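You operate a simulated robot arm through the tools that you are given. There is no shell and no other tool.

The job below is to be done with a simulated robot arm. You get a single attempt, and the scene is never put back.

TASK
Spin the grey gear under the probe and sort it by run-out.
Fine: over 0.15 mm into the rework tray, else the pass tray; probe arm parked first.

Only the result counts: the job must be done as asked and must still hold three seconds after the hand-in. Knocking over, shifting, dropping, spilling or breaking anything else fails it.

THE ROBOT
A 6-joint arm with a two-finger parallel gripper, fixed in place. Base frame: the origin is at the foot of the arm, x ahead of it, y to its left, z up; the work surface is at about z = 880. Lengths are in mm, angles in degrees, forces in N, time in s.
Its first joint turns from -166.0 to 166.0 degrees. Payload 3.43 kg.
The tool frame sits at the grasp point between the pads (the TCP): z along the fingers, y along the line on which they close. The tips reach 34 mm beyond it. The gripper opens to 128 mm. The fingers are 24 mm wide and 12 mm thick; the gripper's body (48 by 130 mm) begins 96 mm behind the TCP.
Orientation is that of the tool frame in the base frame, as a unit quaternion [w, x, y, z]. With the fingers straight down and closing along the base's y, the tool's x points along the base's -x, its y along +y and its z along -z.

THE INTERFACE
- The arm moves only by the tool apply_moves. Its argument "rows" is a list of rows, each a list of 7 numbers: the shift along the tool's x, y, z in mm, then the turn, a rotation vector about the tool's x, y, z in degrees, then the closure in counts, from 0 (fully open) to 255 (shut). In form: [[tx, ty, tz, ax, ay, az, hand], ...]. A call has 1 to 20 rows; each row shifts and turns the commanded pose from where the row before left it, along the tool's axes as they then stand. A row lasts 0.2 s, in which the tool goes at most 50 mm and 8.6 degrees; a call with a longer step from one row to the next is refused whole, and so is a gripper value outside its range. Where a pose cannot be reached the arm comes as near as it can. A force on the tool above 40 N (or 10 N above the force at the start of the call, whichever is more), or a blocked arm, ends the call early, and 0.2 s more pass. The fingers move at their own pace (about 153 mm/s each) and stop on an object; they squeeze with about 39 N. The grip force told is the motor's: it shows also when the fingers shut on nothing. Time passes only in rows, and 0.2 s behind the last, so rows that do not move let the fingers close. It gives the time, the measured TCP pose, the force on the tool (base axes), the opening and the grip force at its end, in the units of the frame above (readings bear some noise), with the torque about the TCP (base axes, N m) and any sound that the robot's microphone picked up.
- Cameras (640 x 400 px; columns grow to the right, rows downward): "scene" is fixed at [41.2, 647.4, 1463.6]; the picture's right is [-0.48, -0.88, 0.00], its down [-0.44, 0.24, -0.87] and it looks along [0.76, -0.42, -0.50] (base axes); focal length 339 px, centre (320, 200). "wrist" rides on the gripper at [76, -11, -160] in the tool frame; the picture's right is [0.15, 0.99, 0.00], its down [-0.88, 0.13, -0.46] and it looks along [-0.45, 0.07, 0.89] (tool axes); focal length 234 px, centre (320, 200). There is no depth. A picture from a camera that has moved, and an enlarged one, comes with that camera's place and axes in the base frame and with its lens. The place of the scene camera against the robot may be out by one fixed shift of up to 12 mm in any direction.
- grab_frame(camera): a new picture of that camera. The clock stands still meanwhile.
- enlarge(camera, box): a new picture of the part [left, top, right, bottom] of that camera's present view, enlarged. The clock stands still meanwhile.
- job_done(): hands the job in; it is judged then, once.

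Places have to be worked out from the pictures, the camera data and where the tool is seen. Open the gripper and draw the arm clear of the work before you hand the job in, unless the task says otherwise.

The tools are called after "Emit:" as a command line: name --pt "numbers of a row" for each row, then --argument value for the rest, lists and objects as JSON in quotes. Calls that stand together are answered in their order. apply_moves: Moves the arm, as the interface text tells. Its arguments: {"type":"object","properties":{"rows":{"type":"array"}},"required":["rows"]} The other tools are called the same way: grab_frame (camera) takes a picture; enlarge (camera, box) takes an enlarged picture of a part of a camera's view; job_done () hands the job in.

At the start:

```text
time_s: 0.0
ee_pos: [594.8, 81.7, 1146.6]
tcp_rot: [0.0, 0.001, 1.0, 0.0]
contact_force: [-0.4, -0.6, -0.3]
wrist_torque: [-0.01, -0.01, 0.05]
finger_gap: 128.0
finger_force: 0.1
```

scene: 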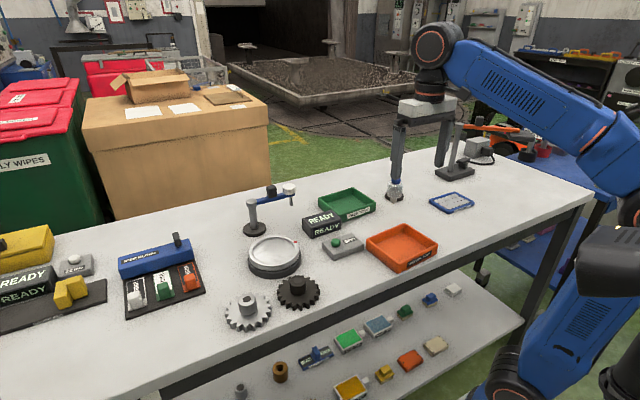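
wrist: 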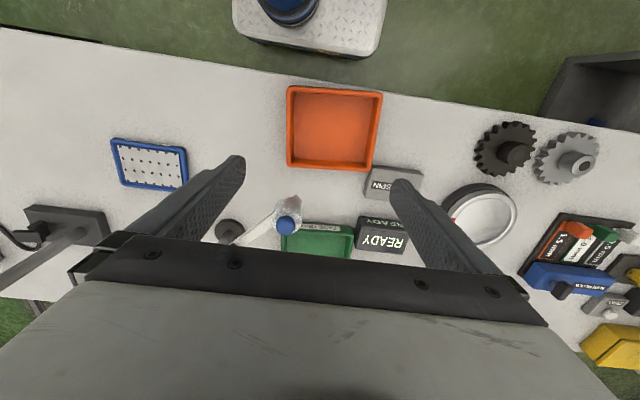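

I start by looking closer at the scene: the gears, the turntable, the probe stand, and trays.

Emit:
enlarge --camera "scene" --box '[200, 170, 360, 270]'

Emit:
enlarge --camera "scene" --box '[200, 250, 360, 350]'

Emit:
enlarge --camera "scene" --box '[300, 170, 460, 270]'

Emit:
enlarge --camera "scene" --box '[0, 220, 220, 350]'

Emit:
enlarge --camera "wrist" --box '[360, 100, 640, 280]'

Emit:
enlarge --camera "scene" --box '[420, 100, 540, 200]'

```text
4.00 times, centred on (280, 220) of scene
camera zoom: at [41.2, 647.4, 1463.6], right [-0.48, -0.88, 0.0], down [-0.44, 0.24, -0.87], along [0.76, -0.42, -0.5], focal length 1357 px, centre (480, 120)
```

zoom: 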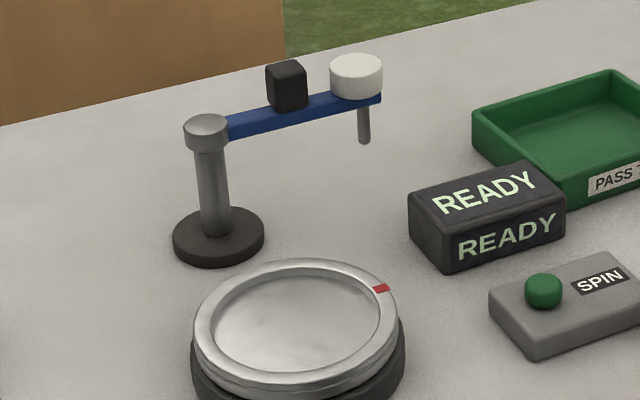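

```text
4.00 times, centred on (280, 300) of scene
camera zoom: at [41.2, 647.4, 1463.6], right [-0.48, -0.88, 0.0], down [-0.44, 0.24, -0.87], along [0.76, -0.42, -0.5], focal length 1357 px, centre (480, -200)
```

zoom: 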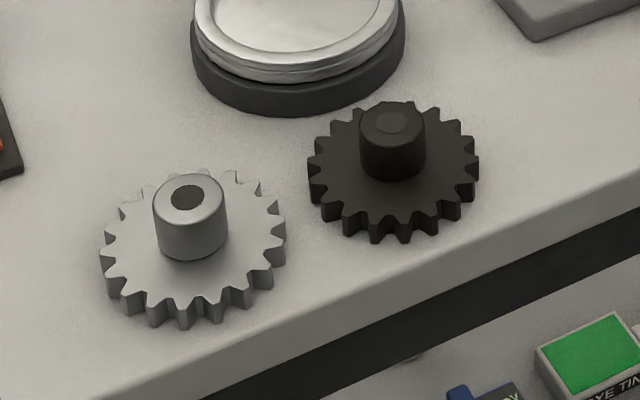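

```text
4.00 times, centred on (380, 220) of scene
camera zoom: at [41.2, 647.4, 1463.6], right [-0.48, -0.88, 0.0], down [-0.44, 0.24, -0.87], along [0.76, -0.42, -0.5], focal length 1357 px, centre (80, 120)
```

zoom: 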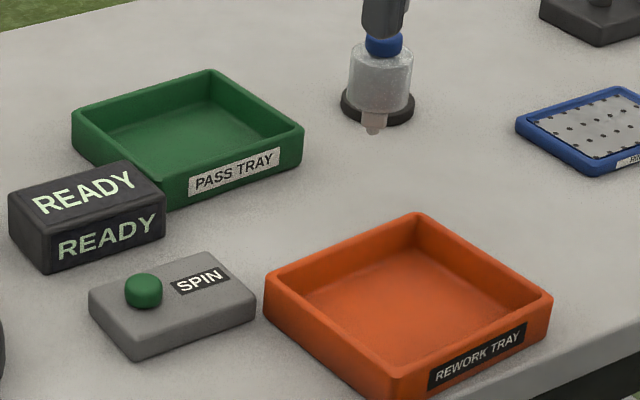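

```text
2.91 times, centred on (110, 285) of scene
camera zoom: at [41.2, 647.4, 1463.6], right [-0.48, -0.88, 0.0], down [-0.44, 0.24, -0.87], along [0.76, -0.42, -0.5], focal length 987 px, centre (931, -47)
```

zoom: 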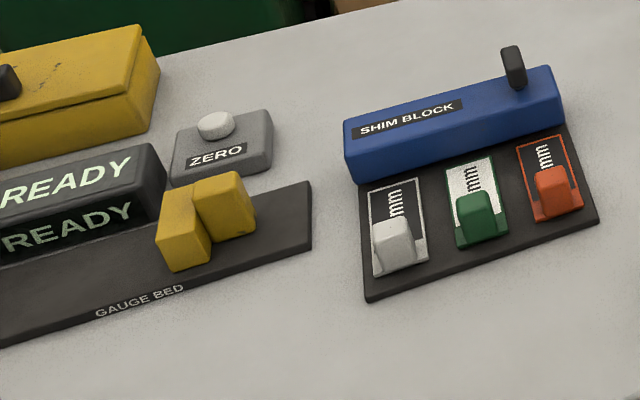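

```text
2.22 times, centred on (500, 190) of wrist
camera zoom: at [519.9, 70.5, 1306.8], right [-0.15, 0.99, 0.0], down [0.88, 0.13, 0.46], along [0.45, 0.07, -0.89], focal length 520 px, centre (-80, 222)
```

zoom: 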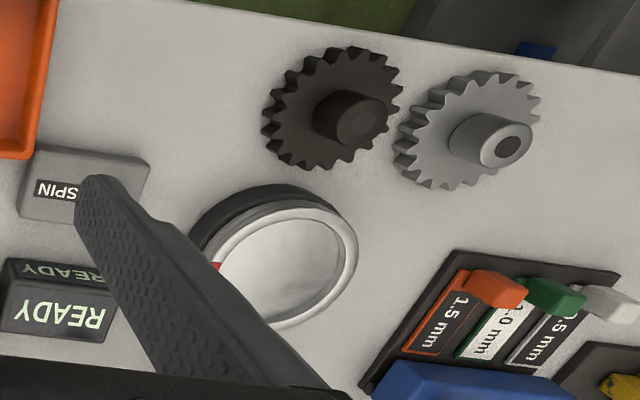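

```text
4.00 times, centred on (480, 150) of scene
camera zoom: at [41.2, 647.4, 1463.6], right [-0.48, -0.88, 0.0], down [-0.44, 0.24, -0.87], along [0.76, -0.42, -0.5], focal length 1357 px, centre (-320, 400)
```

zoom: 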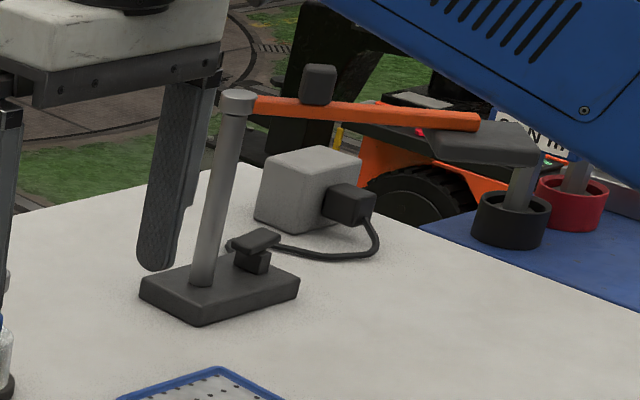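

The grey gear stands with its hub up left of the black one. Next to the turntable is a probe post with a blue swing arm, plus the SPIN button and the two trays. I move the wrist camera over that area at the same height to fix positions.

Emit:
apply_moves --pt "16 45 0 0 0 0 0" --pt "16 45 0 0 0 0 0" --pt "16 45 0 0 0 0 0" --pt "16 45 0 0 0 0 0" --pt "16 45 0 0 0 0 0" --pt "14 43 0 0 0 0 0" --pt "0 0 0 0 0 0 0"

Emit:
grab_frame --camera "wrist"

Emit:
grab_frame --camera "scene"

```text
time_s: 1.6
ee_pos: [501.7, 350.9, 1144.7]
tcp_rot: [0.0, 0.001, 1.0, 0.0]
contact_force: [-1.2, -0.1, 0.4]
wrist_torque: [-0.02, -0.01, -0.01]
finger_gap: 128.0
finger_force: 0.1
```

```text
taken
camera wrist: at [426.6, 339.6, 1304.0], right [-0.15, 0.99, 0.0], down [0.88, 0.13, 0.46], along [0.45, 0.07, -0.89], focal length 234 px, centre (320, 200)
```

wrist: 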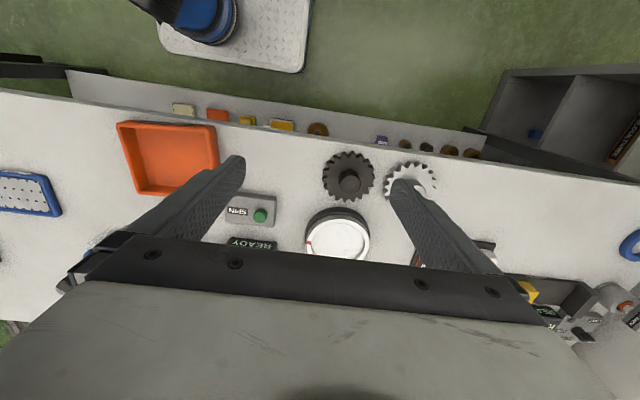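

```text
taken
```

scene: 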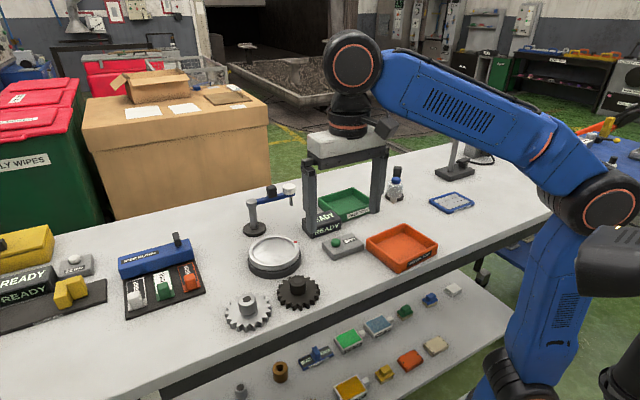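

The fingers hide the grey gear in this view, and the useful part of the picture lies on the base side of the TCP. I move further out (x about 620, y about 430) to see the gears, turntable and post unobstructed.

Emit:
apply_moves --pt "-40 26 0 0 0 0 0" --pt "-40 27 0 0 0 0 0" --pt "-38 27 0 0 0 0 0" --pt "0 0 0 0 0 0 0"

Emit:
grab_frame --camera "wrist"

Emit:
enlarge --camera "wrist" --box '[220, 60, 420, 250]'

```text
time_s: 2.6
ee_pos: [618.9, 428.4, 1141.9]
tcp_rot: [0.003, 0.0, 1.0, 0.001]
contact_force: [0.1, -0.4, 0.2]
wrist_torque: [0.0, -0.01, 0.0]
finger_gap: 128.1
finger_force: 0.2
out of reach, approached as far as the arm can: row 3
```

```text
taken
camera wrist: at [542.0, 417.1, 1301.1], right [-0.15, 0.99, 0.0], down [0.88, 0.13, 0.46], along [0.45, 0.07, -0.89], focal length 234 px, centre (320, 200)
```

wrist: 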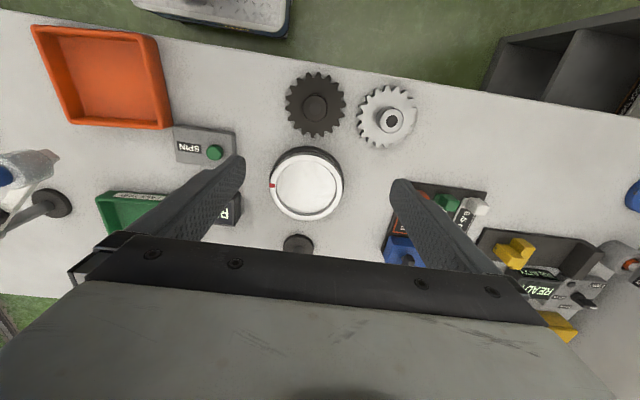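

```text
2.11 times, centred on (320, 155) of wrist
camera zoom: at [542.0, 417.1, 1301.1], right [-0.15, 0.99, 0.0], down [0.88, 0.13, 0.46], along [0.45, 0.07, -0.89], focal length 493 px, centre (320, 295)
```

zoom: 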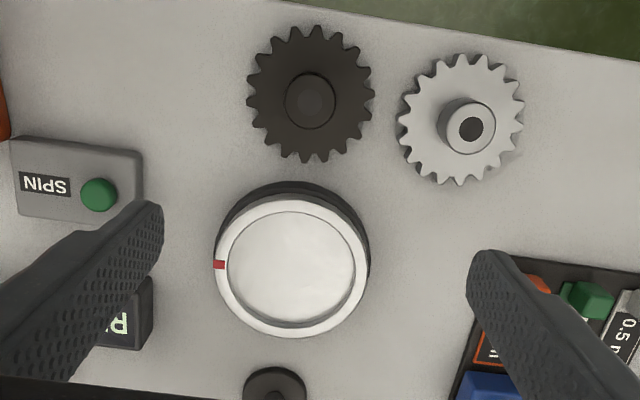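

The gear is about 100 mm across at roughly (580, 532), with its hub top near z 929. The turntable centre is near (716, 418) and the post near (862, 418). I zoom in on the probe arm and the turntable for details.

Emit:
enlarge --camera "scene" --box '[235, 175, 305, 245]'

Emit:
enlarge --camera "scene" --box '[235, 225, 315, 285]'

Emit:
enlarge --camera "scene" --box '[215, 265, 285, 335]'

```text
5.71 times, centred on (270, 210) of scene
camera zoom: at [41.2, 647.4, 1463.6], right [-0.48, -0.88, 0.0], down [-0.44, 0.24, -0.87], along [0.76, -0.42, -0.5], focal length 1939 px, centre (606, 143)
```

zoom: 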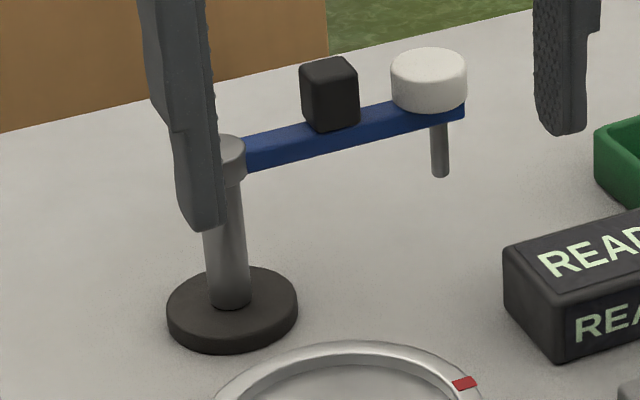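

```text
6.67 times, centred on (275, 255) of scene
camera zoom: at [41.2, 647.4, 1463.6], right [-0.48, -0.88, 0.0], down [-0.44, 0.24, -0.87], along [0.76, -0.42, -0.5], focal length 2262 px, centre (620, -167)
```

zoom: 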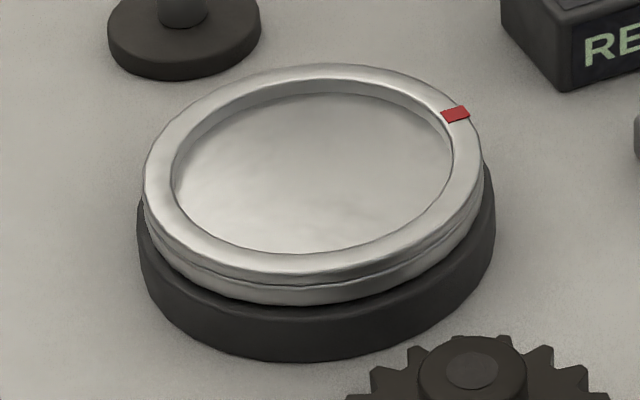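

```text
5.71 times, centred on (250, 300) of scene
camera zoom: at [41.2, 647.4, 1463.6], right [-0.48, -0.88, 0.0], down [-0.44, 0.24, -0.87], along [0.76, -0.42, -0.5], focal length 1939 px, centre (720, -371)
```

zoom: 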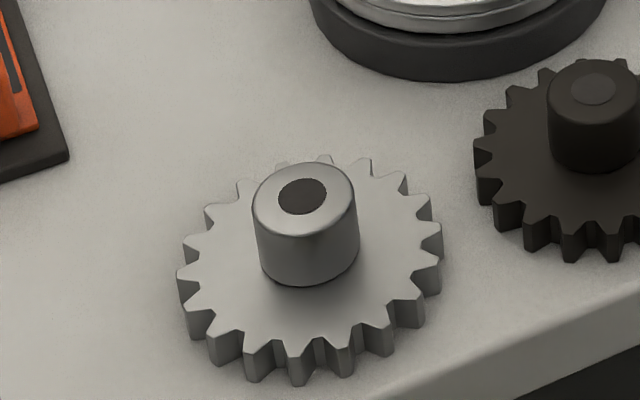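

From the shading the hub appears about 42 mm across and about 22 mm tall above a gear face about 13 mm thick. I go down above the grey gear (TCP at about (581, 533, 1010)) to centre on it with the wrist camera.

Emit:
apply_moves --pt "10 26 33 0 0 0 0" --pt "10 26 33 0 0 0 0" --pt "9 26 33 0 0 0 0" --pt "9 26 33 0 0 0 0" --pt "0 0 0 0 0 0 0"

Emit:
grab_frame --camera "wrist"

Emit:
enlarge --camera "scene" --box '[190, 210, 310, 340]'

```text
time_s: 3.8
ee_pos: [578.2, 532.0, 1013.7]
tcp_rot: [0.0, 0.0, 1.0, 0.0]
contact_force: [0.3, 0.3, 0.5]
wrist_torque: [-0.01, 0.02, 0.02]
finger_gap: 127.8
finger_force: 0.0
```

```text
taken
camera wrist: at [503.8, 521.5, 1172.4], right [-0.15, 0.99, 0.0], down [0.88, 0.13, 0.46], along [0.45, 0.07, -0.89], focal length 234 px, centre (320, 200)
```

wrist: 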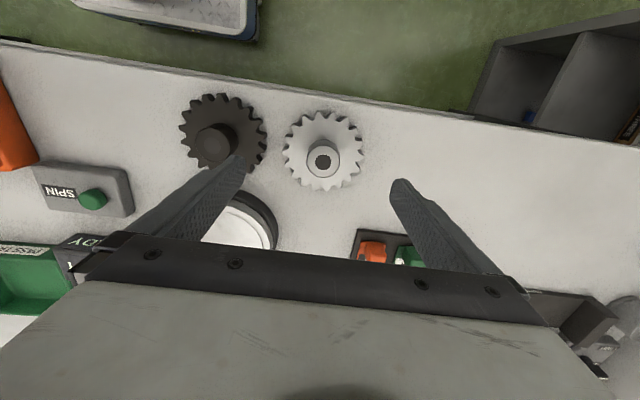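

```text
3.08 times, centred on (250, 275) of scene
camera zoom: at [41.2, 647.4, 1463.6], right [-0.48, -0.88, 0.0], down [-0.44, 0.24, -0.87], along [0.76, -0.42, -0.5], focal length 1044 px, centre (535, -31)
```

zoom: 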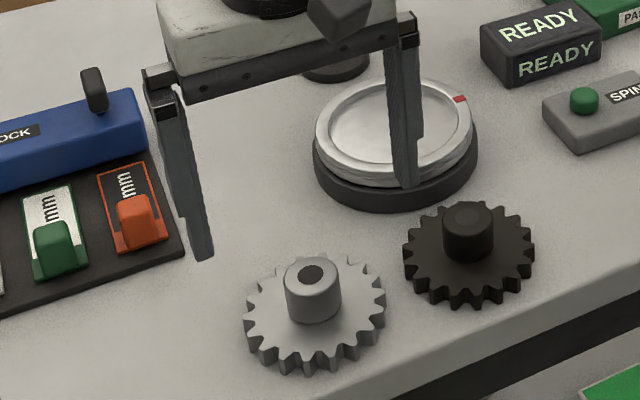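

Triangulating the two wrist views puts the hub axis at about (583, 535.7) with its top at z of about 918. The black gear's rim is close to the open finger, so I narrow the gap to about 75 mm, line up, and go part way down before checking.

Emit:
apply_moves --pt "-5 3.7 0 0 0 0 105" --pt "0 0 0 0 0 0 105" --pt "0 0 20 0 0 0 105" --pt "0 0 20 0 0 0 105" --pt "0 0 10 0 0 0 105" --pt "0 0 0 0 0 0 105"

Emit:
grab_frame --camera "wrist"

Emit:
enlarge --camera "scene" --box '[190, 230, 310, 340]'

```text
time_s: 5.2
ee_pos: [584.9, 535.9, 962.0]
tcp_rot: [0.001, 0.0, 1.0, -0.001]
contact_force: [0.6, -0.4, -0.6]
wrist_torque: [0.0, 0.04, -0.02]
finger_gap: 75.1
finger_force: 0.0
```

```text
taken
camera wrist: at [509.1, 524.4, 1121.3], right [-0.15, 0.99, 0.0], down [0.88, 0.13, 0.46], along [0.45, 0.07, -0.89], focal length 234 px, centre (320, 200)
```

wrist: 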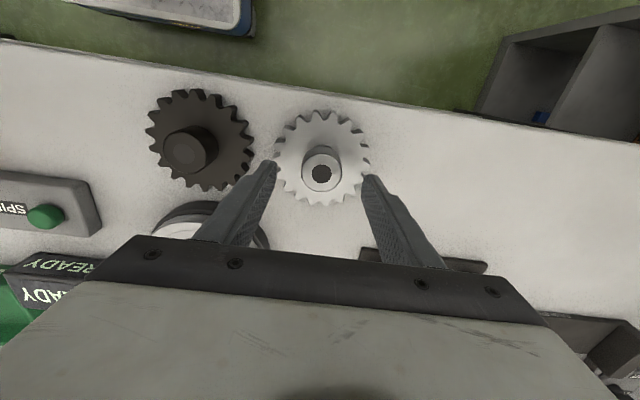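

```text
3.64 times, centred on (250, 285) of scene
camera zoom: at [41.2, 647.4, 1463.6], right [-0.48, -0.88, 0.0], down [-0.44, 0.24, -0.87], along [0.76, -0.42, -0.5], focal length 1234 px, centre (574, -109)
```

zoom: 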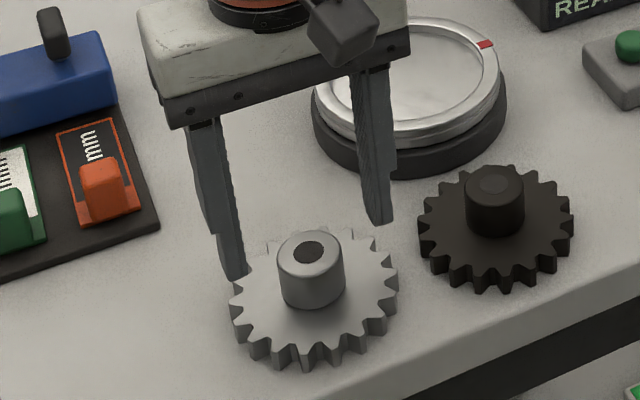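

The hub hole projects to (583.8, 536.6), within about 1 mm of the TCP. I go down to z of about 934 so the tips stop just above the gear face, and close on the hub.

Emit:
apply_moves --pt "1 0.6 10 0 0 0 105" --pt "0 0 10 0 0 0 105" --pt "0 0 7 0 0 0 105" --pt "0 0 0 0 0 0 105"

Emit:
enlarge --camera "scene" --box '[190, 230, 310, 340]'

```text
time_s: 6.2
ee_pos: [585.1, 536.7, 935.9]
tcp_rot: [0.0, 0.0, 1.0, 0.0]
contact_force: [0.9, 0.2, -0.5]
wrist_torque: [0.01, 0.03, 0.0]
finger_gap: 75.1
finger_force: 0.1
```

```text
3.64 times, centred on (250, 285) of scene
camera zoom: at [41.2, 647.4, 1463.6], right [-0.48, -0.88, 0.0], down [-0.44, 0.24, -0.87], along [0.76, -0.42, -0.5], focal length 1234 px, centre (574, -109)
```

zoom: 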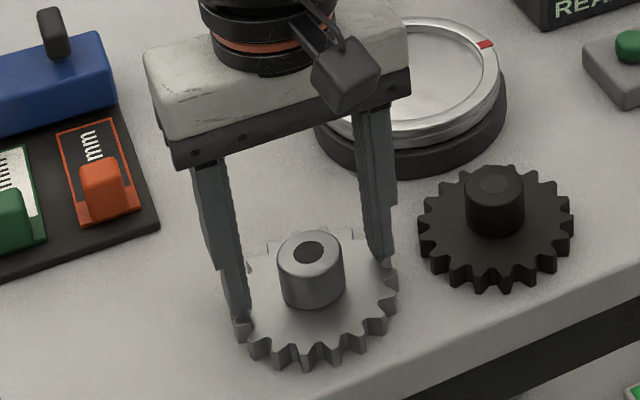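

The fingers straddle the hub just above the gear face, with no contact force. I close the gripper on the hub.

Emit:
apply_moves --pt "0 0 0 0 0 0 160" --pt "0 0 0 0 0 0 200" --pt "0 0 0 0 0 0 230" --pt "0 0 0 0 0 0 255" --pt "0 0 0 0 0 0 255"

Emit:
grab_frame --camera "wrist"

Emit:
enlarge --camera "scene" --box '[190, 230, 310, 340]'

```text
time_s: 7.4
ee_pos: [586.2, 537.4, 935.0]
tcp_rot: [-0.001, 0.0, 1.0, 0.0]
contact_force: [-0.6, -2.4, 0.2]
wrist_torque: [0.13, 0.02, 0.01]
finger_gap: 37.3
finger_force: 39.4
```

```text
taken
camera wrist: at [509.3, 525.8, 1094.4], right [-0.15, 0.99, 0.0], down [0.88, 0.13, 0.46], along [0.45, 0.07, -0.89], focal length 234 px, centre (320, 200)
```

wrist: 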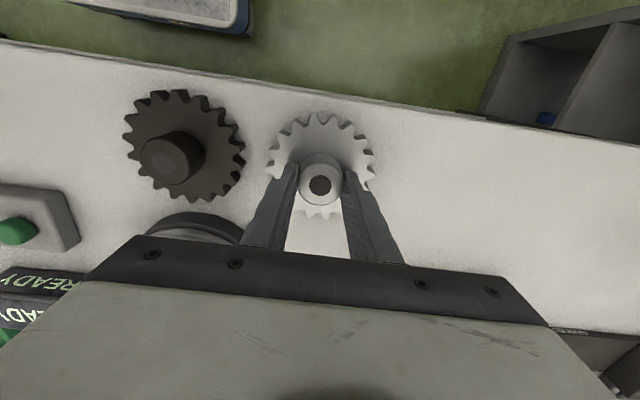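

```text
3.64 times, centred on (250, 285) of scene
camera zoom: at [41.2, 647.4, 1463.6], right [-0.48, -0.88, 0.0], down [-0.44, 0.24, -0.87], along [0.76, -0.42, -0.5], focal length 1234 px, centre (574, -109)
```

zoom: 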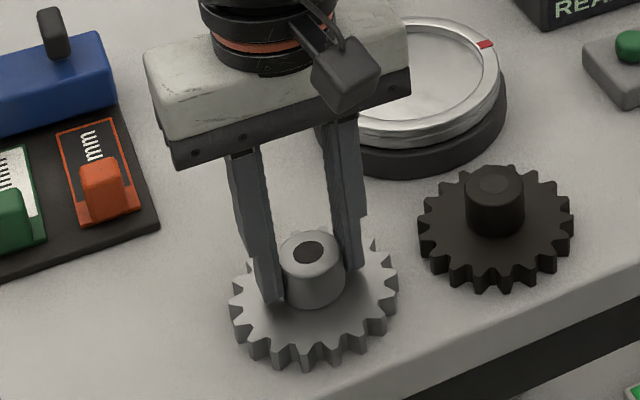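

The gripper holds the hub (gap 37.3 mm, 39 N), and the gear bottom is 55 mm below the TCP. I lift straight up 75 mm and check the hold.

Emit:
apply_moves --pt "0 0 -10 0 0 0 255" --pt "0 0 -25 0 0 0 255" --pt "0 0 -25 0 0 0 255" --pt "0 0 -15 0 0 0 255" --pt "0 0 0 0 0 0 255"

Emit:
grab_frame --camera "wrist"

Emit:
grab_frame --camera "scene"

```text
time_s: 8.6
ee_pos: [585.1, 537.5, 1010.5]
tcp_rot: [-0.001, 0.0, 1.0, 0.0]
contact_force: [0.3, 0.0, -0.3]
wrist_torque: [0.01, -0.01, -0.02]
finger_gap: 0.0
finger_force: 32.5
```

```text
taken
camera wrist: at [509.7, 526.2, 1170.3], right [-0.15, 0.99, 0.0], down [0.88, 0.13, 0.46], along [0.45, 0.07, -0.89], focal length 234 px, centre (320, 200)
```

wrist: 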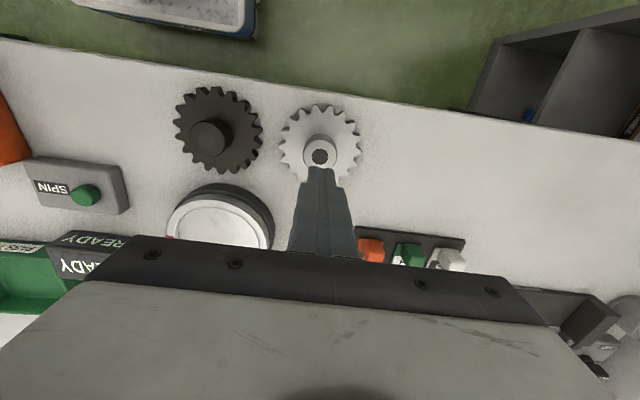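

```text
taken
```

scene: 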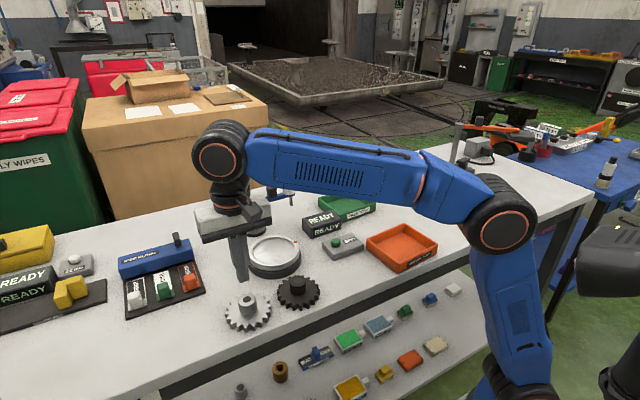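

The fingers slipped up off the hub (gap now 0); the gear stayed where it was, at about (584, 537). I reopen and go lower this time to find the gear face, so the pads overlap the hub fully and I can lift slowly.

Emit:
apply_moves --pt "0.6 0 0 0 0 0 105" --pt "0 0 0 0 0 0 105" --pt "0 0 0 0 0 0 105" --pt "0 0 25 0 0 0 105" --pt "0 0 25 0 0 0 105" --pt "0 0 20 0 0 0 105" --pt "0 0 5 0 0 0 105" --pt "0 0 0 0 0 0 105"

Emit:
enlarge --camera "scene" --box '[210, 260, 290, 335]'

```text
time_s: 10.4
ee_pos: [585.3, 537.1, 937.4]
tcp_rot: [0.0, 0.001, 1.0, -0.001]
contact_force: [0.0, 0.0, -1.1]
wrist_torque: [0.0, -0.01, 0.02]
finger_gap: 75.3
finger_force: 0.1
```

```text
5.33 times, centred on (250, 298) of scene
camera zoom: at [41.2, 647.4, 1463.6], right [-0.48, -0.88, 0.0], down [-0.44, 0.24, -0.87], along [0.76, -0.42, -0.5], focal length 1809 px, centre (693, -320)
```

zoom: 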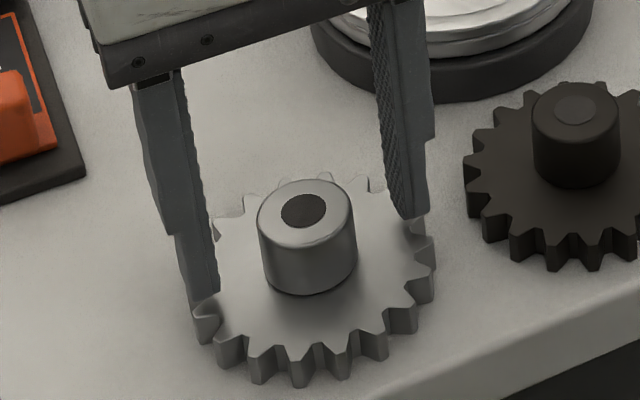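

Now I step down 2 mm at a time to feel for the gear face.

Emit:
apply_moves --pt "0 0 2 0 0 0 105" --pt "0 0 2 0 0 0 105" --pt "0 0 0 0 0 0 105"

Emit:
apply_moves --pt "0 0 1 0 0 0 105" --pt "0 0 1 0 0 0 105" --pt "0 0 0 0 0 0 105"

Emit:
enlarge --camera "scene" --box '[210, 260, 290, 335]'

```text
time_s: 11.2
ee_pos: [585.2, 535.9, 932.2]
tcp_rot: [0.0, -0.001, 1.0, 0.001]
contact_force: [0.1, 0.4, 0.6]
wrist_torque: [0.0, 0.01, 0.03]
finger_gap: 75.4
finger_force: 0.1
```

```text
time_s: 12.0
ee_pos: [584.1, 536.3, 929.6]
tcp_rot: [0.0, 0.001, 1.0, 0.0]
contact_force: [1.6, 0.9, 8.2]
wrist_torque: [-0.2, -0.04, 0.03]
finger_gap: 75.1
finger_force: 0.1
```

```text
5.33 times, centred on (250, 298) of scene
camera zoom: at [41.2, 647.4, 1463.6], right [-0.48, -0.88, 0.0], down [-0.44, 0.24, -0.87], along [0.76, -0.42, -0.5], focal length 1809 px, centre (693, -320)
```

zoom: 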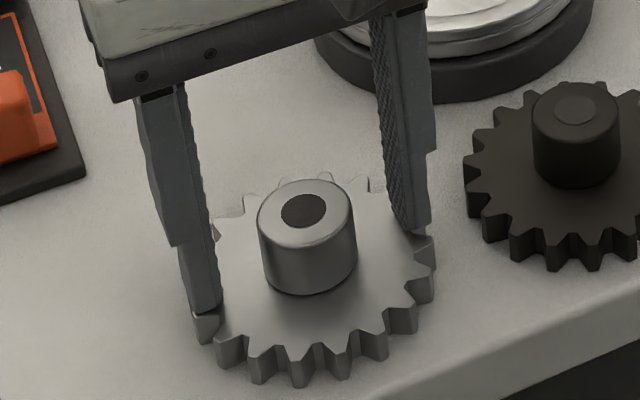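

The tips touch the gear face at TCP z of about 930, so the face is at about 896. I back off 1 mm, close on the hub and lift only a few millimetres, slowly, to watch the load.

Emit:
apply_moves --pt "0 0 -1.2 0 0 0 105" --pt "0 0 0 0 0 0 180" --pt "0 0 0 0 0 0 220" --pt "0 0 0 0 0 0 255" --pt "0 0 0 0 0 0 255" --pt "0 0 0 0 0 0 255"

Emit:
apply_moves --pt "0 0 -1 0 0 0 255" --pt "0 0 -1 0 0 0 255" --pt "0 0 -1 0 0 0 255" --pt "0 0 0 0 0 0 255"

Emit:
enlarge --camera "scene" --box '[210, 260, 290, 335]'

```text
time_s: 13.4
ee_pos: [583.9, 535.9, 930.4]
tcp_rot: [0.0, 0.0, 1.0, -0.001]
contact_force: [0.1, -1.0, -0.2]
wrist_torque: [0.03, 0.01, 0.0]
finger_gap: 37.0
finger_force: 38.5
```

```text
time_s: 14.4
ee_pos: [585.1, 536.2, 933.3]
tcp_rot: [0.0, 0.0, 1.0, 0.0]
contact_force: [0.3, -0.3, -4.8]
wrist_torque: [0.0, 0.03, 0.01]
finger_gap: 37.0
finger_force: 38.8
```

```text
5.33 times, centred on (250, 298) of scene
camera zoom: at [41.2, 647.4, 1463.6], right [-0.48, -0.88, 0.0], down [-0.44, 0.24, -0.87], along [0.76, -0.42, -0.5], focal length 1809 px, centre (693, -320)
```

zoom: 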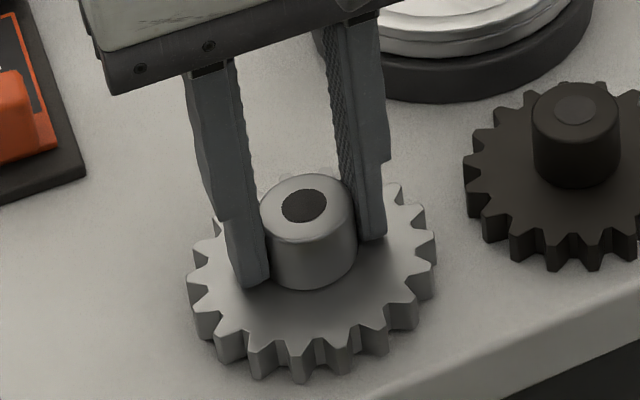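

The tool now carries about 4.8 N and the gear has risen with it. I keep lifting gently in small steps.

Emit:
apply_moves --pt "0 0 -2 0 0 0 255" --pt "0 0 -2 0 0 0 255" --pt "0 0 -3 0 0 0 255" --pt "0 0 -3 0 0 0 255" --pt "0 0 0 0 0 0 255"

Emit:
enlarge --camera "scene" --box '[210, 260, 290, 335]'

```text
time_s: 15.6
ee_pos: [584.9, 537.8, 943.6]
tcp_rot: [0.0, 0.0, 1.0, 0.0]
contact_force: [0.0, -0.3, -4.7]
wrist_torque: [0.02, 0.01, 0.02]
finger_gap: 37.2
finger_force: 39.0
```

```text
5.33 times, centred on (250, 298) of scene
camera zoom: at [41.2, 647.4, 1463.6], right [-0.48, -0.88, 0.0], down [-0.44, 0.24, -0.87], along [0.76, -0.42, -0.5], focal length 1809 px, centre (693, -320)
```

zoom: 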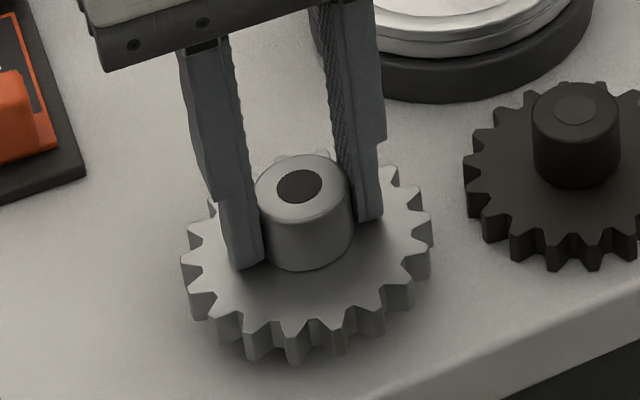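

The gear holds firm. I raise it to about z 1000 (gear bottom about 950) at moderate speed.

Emit:
apply_moves --pt "0 0 -4 0 0 0 255" --pt "0 0 -6 0 0 0 255" --pt "0 0 -8 0 0 0 255" --pt "0 0 -8 0 0 0 255" --pt "0 0 -8 0 0 0 255" --pt "0 0 -8 0 0 0 255" --pt "0 0 -6 0 0 0 255" --pt "0 0 -5 0 0 0 255" --pt "0 0 -3 0 0 0 255" --pt "0 0 0 0 0 0 255"

Emit:
grab_frame --camera "wrist"

Emit:
enlarge --camera "wrist" --box '[140, 80, 400, 250]'

```text
time_s: 17.8
ee_pos: [584.8, 537.9, 1000.7]
tcp_rot: [0.0, 0.0, 1.0, 0.0]
contact_force: [-0.5, -0.8, -5.3]
wrist_torque: [0.01, -0.02, 0.02]
finger_gap: 37.2
finger_force: 39.2
```

```text
taken
camera wrist: at [508.6, 526.5, 1159.2], right [-0.15, 0.99, 0.0], down [0.88, 0.13, 0.46], along [0.45, 0.07, -0.89], focal length 234 px, centre (320, 200)
```

wrist: 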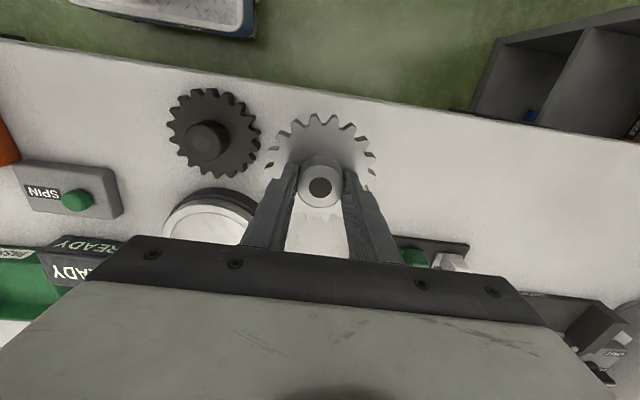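

```text
2.35 times, centred on (270, 165) of wrist
camera zoom: at [508.6, 526.5, 1159.2], right [-0.15, 0.99, 0.0], down [0.88, 0.13, 0.46], along [0.45, 0.07, -0.89], focal length 551 px, centre (438, 282)
```

zoom: 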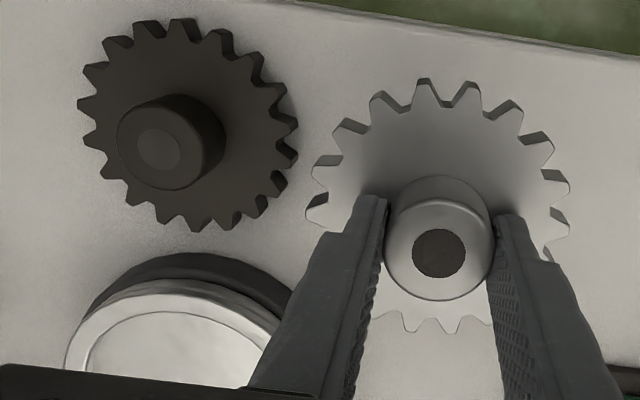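

The gear is steady in hand. I carry it over the turntable, estimated at (717, 419), still at z 1000.

Emit:
apply_moves --pt "-6 -5 0 0 0 0 255" --pt "-12 -11 0 0 0 0 255" --pt "-14 -13 0 0 0 0 255" --pt "-14 -13 0 0 0 0 255" --pt "-14 -13 0 0 0 0 255" --pt "-14 -13 0 0 0 0 255" --pt "-14 -13 0 0 0 0 255" --pt "-14 -13 0 0 0 0 255" --pt "-14 -12 0 0 0 0 255" --pt "-10 -8 0 0 0 0 255" --pt "-6 -5 0 0 0 0 255" --pt "0 0 0 0 0 0 255"

Emit:
grab_frame --camera "wrist"

Emit:
enlarge --camera "wrist" --box '[220, 80, 420, 250]'

Emit:
enlarge --camera "scene" --box '[220, 190, 330, 300]'

```text
time_s: 20.4
ee_pos: [715.8, 418.6, 998.6]
tcp_rot: [0.001, 0.0, 1.0, 0.0]
contact_force: [-0.5, 0.7, -5.0]
wrist_torque: [0.01, -0.01, -0.01]
finger_gap: 37.0
finger_force: 39.1
```

```text
taken
camera wrist: at [640.9, 407.0, 1158.6], right [-0.15, 0.99, 0.0], down [0.88, 0.13, 0.46], along [0.45, 0.07, -0.89], focal length 234 px, centre (320, 200)
```

wrist: 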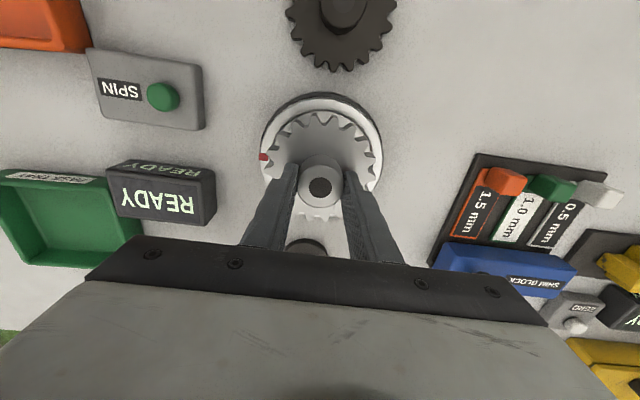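

```text
2.35 times, centred on (320, 165) of wrist
camera zoom: at [640.9, 407.0, 1158.6], right [-0.15, 0.99, 0.0], down [0.88, 0.13, 0.46], along [0.45, 0.07, -0.89], focal length 551 px, centre (320, 282)
```

zoom: 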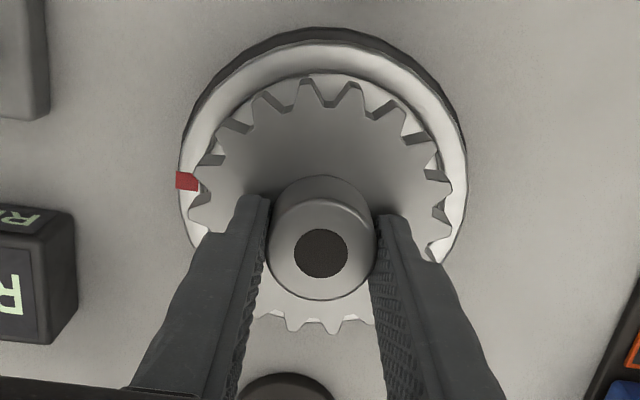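

```text
3.64 times, centred on (275, 245) of scene
camera zoom: at [41.2, 647.4, 1463.6], right [-0.48, -0.88, 0.0], down [-0.44, 0.24, -0.87], along [0.76, -0.42, -0.5], focal length 1234 px, centre (484, 36)
```

zoom: 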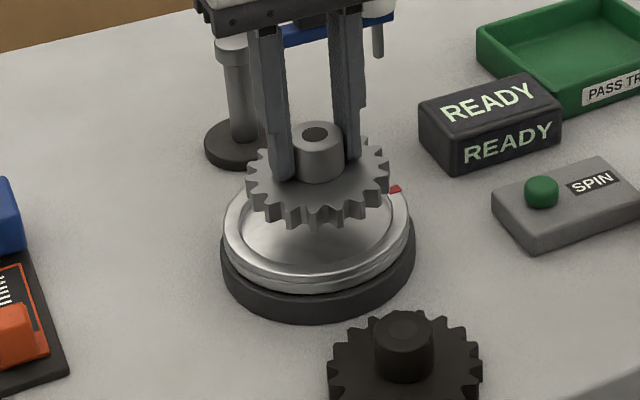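

The gear hangs at about (716.4, 418.4). Correcting for perspective, the wrist and scene views agree on a turntable centre near (721.2, 420.3). I shift by the difference and lower to just above the rim to check.

Emit:
apply_moves --pt "-3 1 0 0 0 0 255" --pt "-2 0.9 0 0 0 0 255" --pt "0 0 6 0 0 0 255" --pt "0 0 8 0 0 0 255" --pt "0 0 8 0 0 0 255" --pt "0 0 5 0 0 0 255" --pt "0 0 0 0 0 0 255"

Emit:
enlarge --camera "wrist" --box '[220, 80, 420, 250]'

Emit:
enlarge --camera "scene" --box '[230, 210, 320, 290]'

```text
time_s: 22.0
ee_pos: [721.6, 419.5, 972.4]
tcp_rot: [0.0, 0.0, 1.0, 0.001]
contact_force: [-0.3, -0.4, -4.1]
wrist_torque: [0.0, -0.01, 0.01]
finger_gap: 37.3
finger_force: 39.1
```

```text
2.35 times, centred on (320, 165) of wrist
camera zoom: at [645.9, 409.4, 1132.0], right [-0.15, 0.99, 0.0], down [0.88, 0.13, 0.46], along [0.45, 0.07, -0.89], focal length 551 px, centre (320, 282)
```

zoom: 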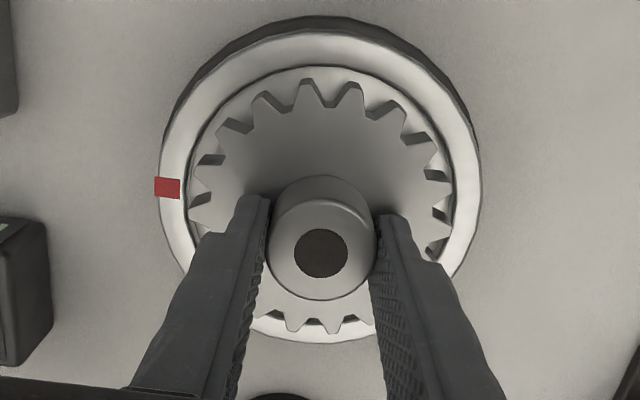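

```text
5.00 times, centred on (275, 250) of scene
camera zoom: at [41.2, 647.4, 1463.6], right [-0.48, -0.88, 0.0], down [-0.44, 0.24, -0.87], along [0.76, -0.42, -0.5], focal length 1696 px, centre (545, -50)
```

zoom: 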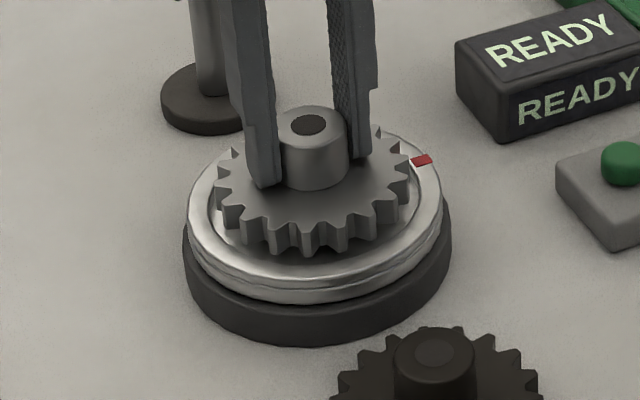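

The gear is centred over the recess to within about 1 mm (gear (721.2, 420.8), turntable about (722, 421)). I lower it into the recess in small steps until it seats.

Emit:
apply_moves --pt "-0.5 0 4 0 0 0 255" --pt "0 0 4 0 0 0 255" --pt "0 0 2 0 0 0 255" --pt "0 0 0 0 0 0 255"

Emit:
apply_moves --pt "0 0 1 0 0 0 255" --pt "0 0 1 0 0 0 255" --pt "0 0 0 0 0 0 255"

Emit:
enlarge --camera "scene" --box '[230, 210, 320, 290]'

```text
time_s: 23.0
ee_pos: [720.2, 419.8, 964.3]
tcp_rot: [0.002, 0.0, 1.0, 0.001]
contact_force: [8.3, 7.2, 25.5]
wrist_torque: [-0.48, 0.56, -0.05]
finger_gap: 37.0
finger_force: 39.1
```

```text
time_s: 23.5
ee_pos: [721.2, 420.0, 964.5]
tcp_rot: [0.002, 0.0, 1.0, 0.001]
contact_force: [-0.3, 0.6, 6.8]
wrist_torque: [-0.32, 0.36, 0.03]
finger_gap: 37.5
finger_force: 38.9
stopped in row 2: the force on the tool passed its limit at 42 N (the readings are from after the stop); the commanded pose is now the measured one
```

```text
5.00 times, centred on (275, 250) of scene
camera zoom: at [41.2, 647.4, 1463.6], right [-0.48, -0.88, 0.0], down [-0.44, 0.24, -0.87], along [0.76, -0.42, -0.5], focal length 1696 px, centre (545, -50)
```

zoom: 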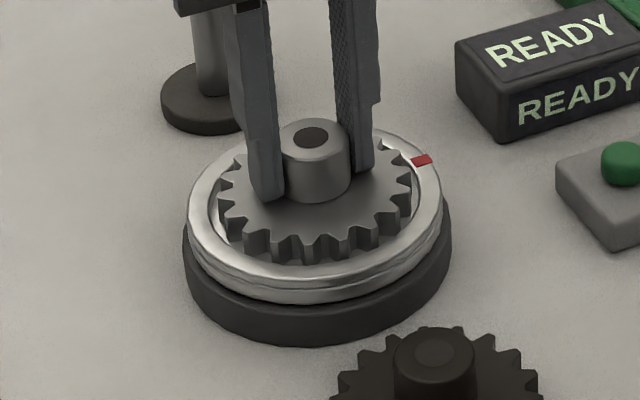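

Contact came at TCP z of about 964, with a small side torque. I look closer to see whether the gear sits on the recess floor or on the rim.

Emit:
enlarge --camera "scene" --box '[248, 225, 308, 275]'

Emit:
enlarge --camera "wrist" --box '[250, 80, 390, 220]'

```text
8.00 times, centred on (278, 250) of scene
camera zoom: at [41.2, 647.4, 1463.6], right [-0.48, -0.88, 0.0], down [-0.44, 0.24, -0.87], along [0.76, -0.42, -0.5], focal length 2714 px, centre (656, -200)
```

zoom: 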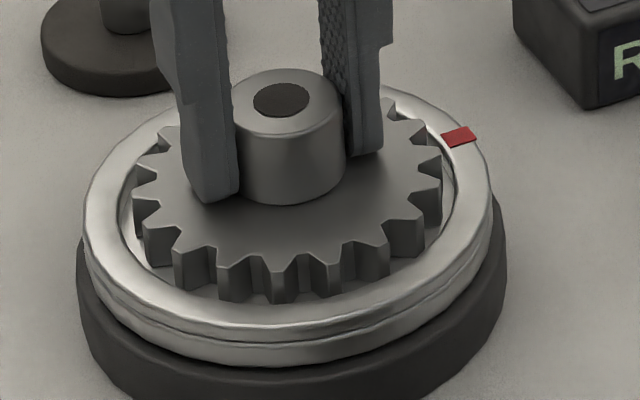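

```text
2.86 times, centred on (320, 150) of wrist
camera zoom: at [644.8, 408.2, 1123.2], right [-0.15, 0.99, 0.0], down [0.88, 0.13, 0.46], along [0.45, 0.07, -0.89], focal length 669 px, centre (320, 343)
```

zoom: 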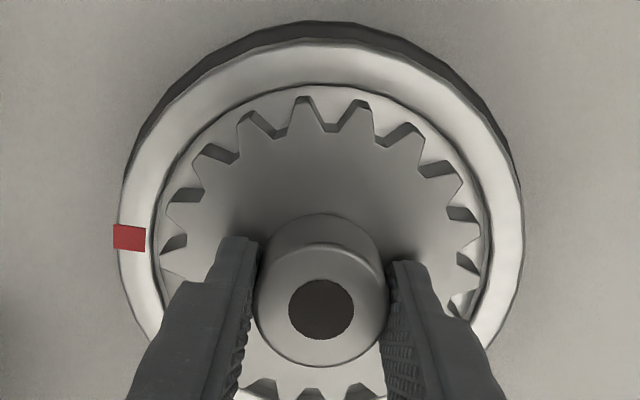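

All teeth appear inside the rim's inner edge, so the gear is on the recess floor. I release it gently and back up a little to see how it settles.

Emit:
apply_moves --pt "0 0 0 0 0 0 170" --pt "0 0 0 0 0 0 150" --pt "0 0 0 0 0 0 130" --pt "0 0 0 0 0 0 105" --pt "0 0 0 0 0 0 105"

Emit:
enlarge --camera "scene" --box '[248, 225, 308, 275]'

Emit:
enlarge --camera "wrist" --box '[250, 80, 390, 220]'

```text
time_s: 24.7
ee_pos: [721.7, 419.3, 964.3]
tcp_rot: [0.002, 0.001, 1.0, 0.001]
contact_force: [0.7, 9.5, 19.1]
wrist_torque: [-0.44, 0.18, -0.06]
finger_gap: 69.6
finger_force: 0.0
```

```text
8.00 times, centred on (278, 250) of scene
camera zoom: at [41.2, 647.4, 1463.6], right [-0.48, -0.88, 0.0], down [-0.44, 0.24, -0.87], along [0.76, -0.42, -0.5], focal length 2714 px, centre (656, -200)
```

zoom: 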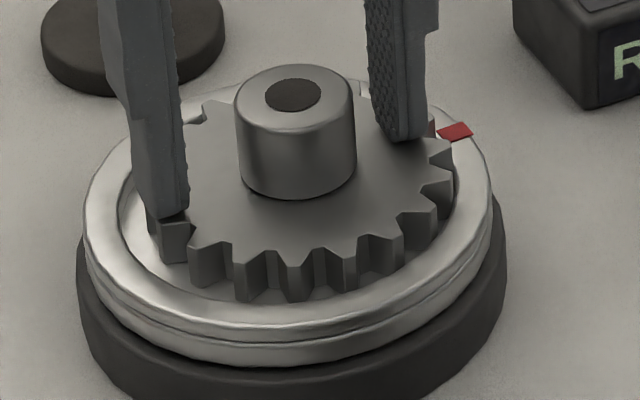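

```text
2.86 times, centred on (320, 150) of wrist
camera zoom: at [644.8, 408.5, 1123.2], right [-0.15, 0.99, 0.0], down [0.88, 0.13, 0.46], along [0.45, 0.07, -0.89], focal length 669 px, centre (320, 343)
```

zoom: 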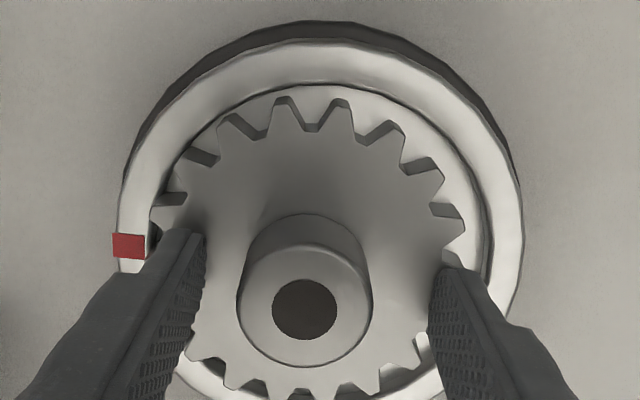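

The tips were pressing on the gear face and opening dragged the gear a few millimetres to -y. I raise straight up to unload it and look.

Emit:
apply_moves --pt "0 0 -2 0 0 0 105" --pt "0 0 -5 0 0 0 105" --pt "0 0 -10 0 0 0 105" --pt "0 0 -15 0 0 0 105" --pt "0 0 -10 0 0 0 105" --pt "0 0 0 0 0 0 105"

Emit:
enlarge --camera "scene" --box '[248, 225, 308, 275]'

Emit:
enlarge --camera "wrist" --box '[250, 80, 390, 220]'

```text
time_s: 26.1
ee_pos: [720.6, 421.3, 1003.4]
tcp_rot: [0.001, 0.0, 1.0, 0.001]
contact_force: [-0.5, -0.1, -0.3]
wrist_torque: [0.02, -0.03, -0.04]
finger_gap: 75.5
finger_force: 0.1
```

```text
8.00 times, centred on (278, 250) of scene
camera zoom: at [41.2, 647.4, 1463.6], right [-0.48, -0.88, 0.0], down [-0.44, 0.24, -0.87], along [0.76, -0.42, -0.5], focal length 2714 px, centre (656, -200)
```

zoom: 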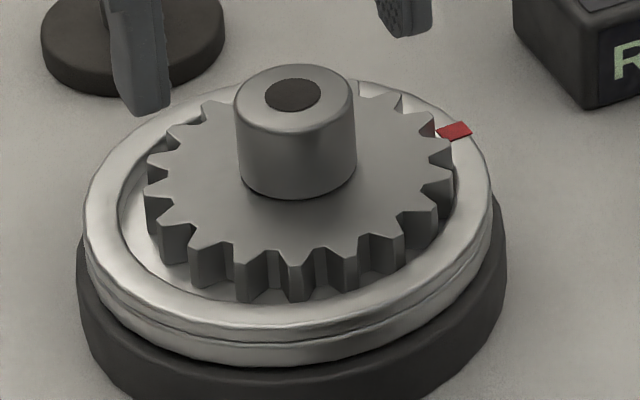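

```text
2.86 times, centred on (320, 150) of wrist
camera zoom: at [645.0, 408.2, 1163.5], right [-0.15, 0.99, 0.0], down [0.88, 0.13, 0.46], along [0.45, 0.07, -0.89], focal length 669 px, centre (320, 343)
```

zoom: 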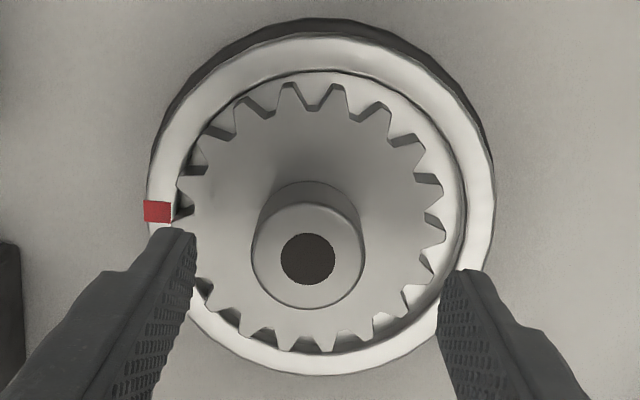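

The gear now sits against the -y side of the recess, with its hub top at about z 952. I back off toward +x with the fingers opened wide to get an unobstructed look at how it sits.

Emit:
apply_moves --pt "-20 0 -5 0 0 0 60" --pt "-25 0 -5 0 0 0 0" --pt "-10 0 0 0 0 0 0" --pt "0 0 0 0 0 0 0"

Emit:
grab_frame --camera "wrist"

Emit:
enlarge --camera "wrist" --box '[240, 50, 400, 190]'

Emit:
enlarge --camera "scene" --box '[248, 225, 308, 275]'

```text
time_s: 27.1
ee_pos: [778.3, 418.9, 1014.1]
tcp_rot: [0.0, -0.001, 1.0, 0.001]
contact_force: [0.8, 0.2, 0.3]
wrist_torque: [-0.01, -0.02, 0.01]
finger_gap: 127.8
finger_force: 0.1
```

```text
taken
camera wrist: at [701.3, 407.6, 1174.1], right [-0.15, 0.99, 0.0], down [0.88, 0.13, 0.46], along [0.45, 0.07, -0.89], focal length 234 px, centre (320, 200)
```

wrist: 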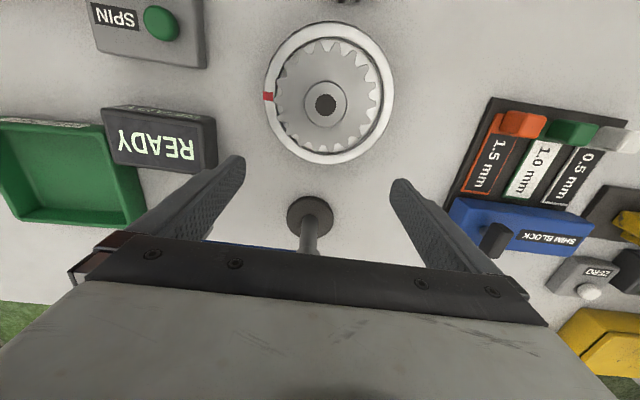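

```text
2.86 times, centred on (320, 120) of wrist
camera zoom: at [701.3, 407.6, 1174.1], right [-0.15, 0.99, 0.0], down [0.88, 0.13, 0.46], along [0.45, 0.07, -0.89], focal length 669 px, centre (320, 429)
```

zoom: 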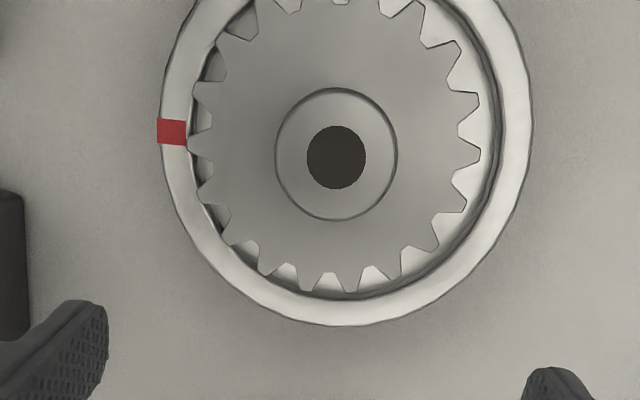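

```text
8.00 times, centred on (278, 250) of scene
camera zoom: at [41.2, 647.4, 1463.6], right [-0.48, -0.88, 0.0], down [-0.44, 0.24, -0.87], along [0.76, -0.42, -0.5], focal length 2714 px, centre (656, -200)
```

zoom: 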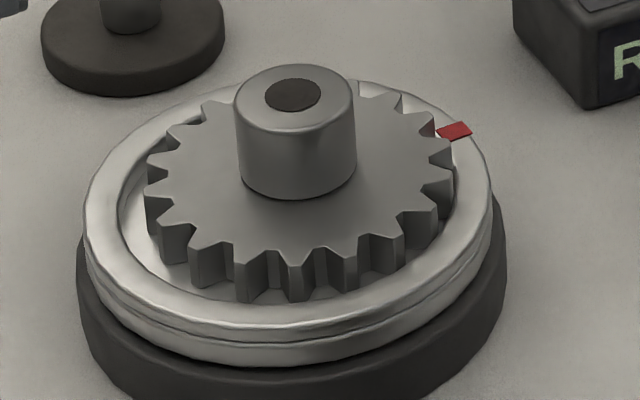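

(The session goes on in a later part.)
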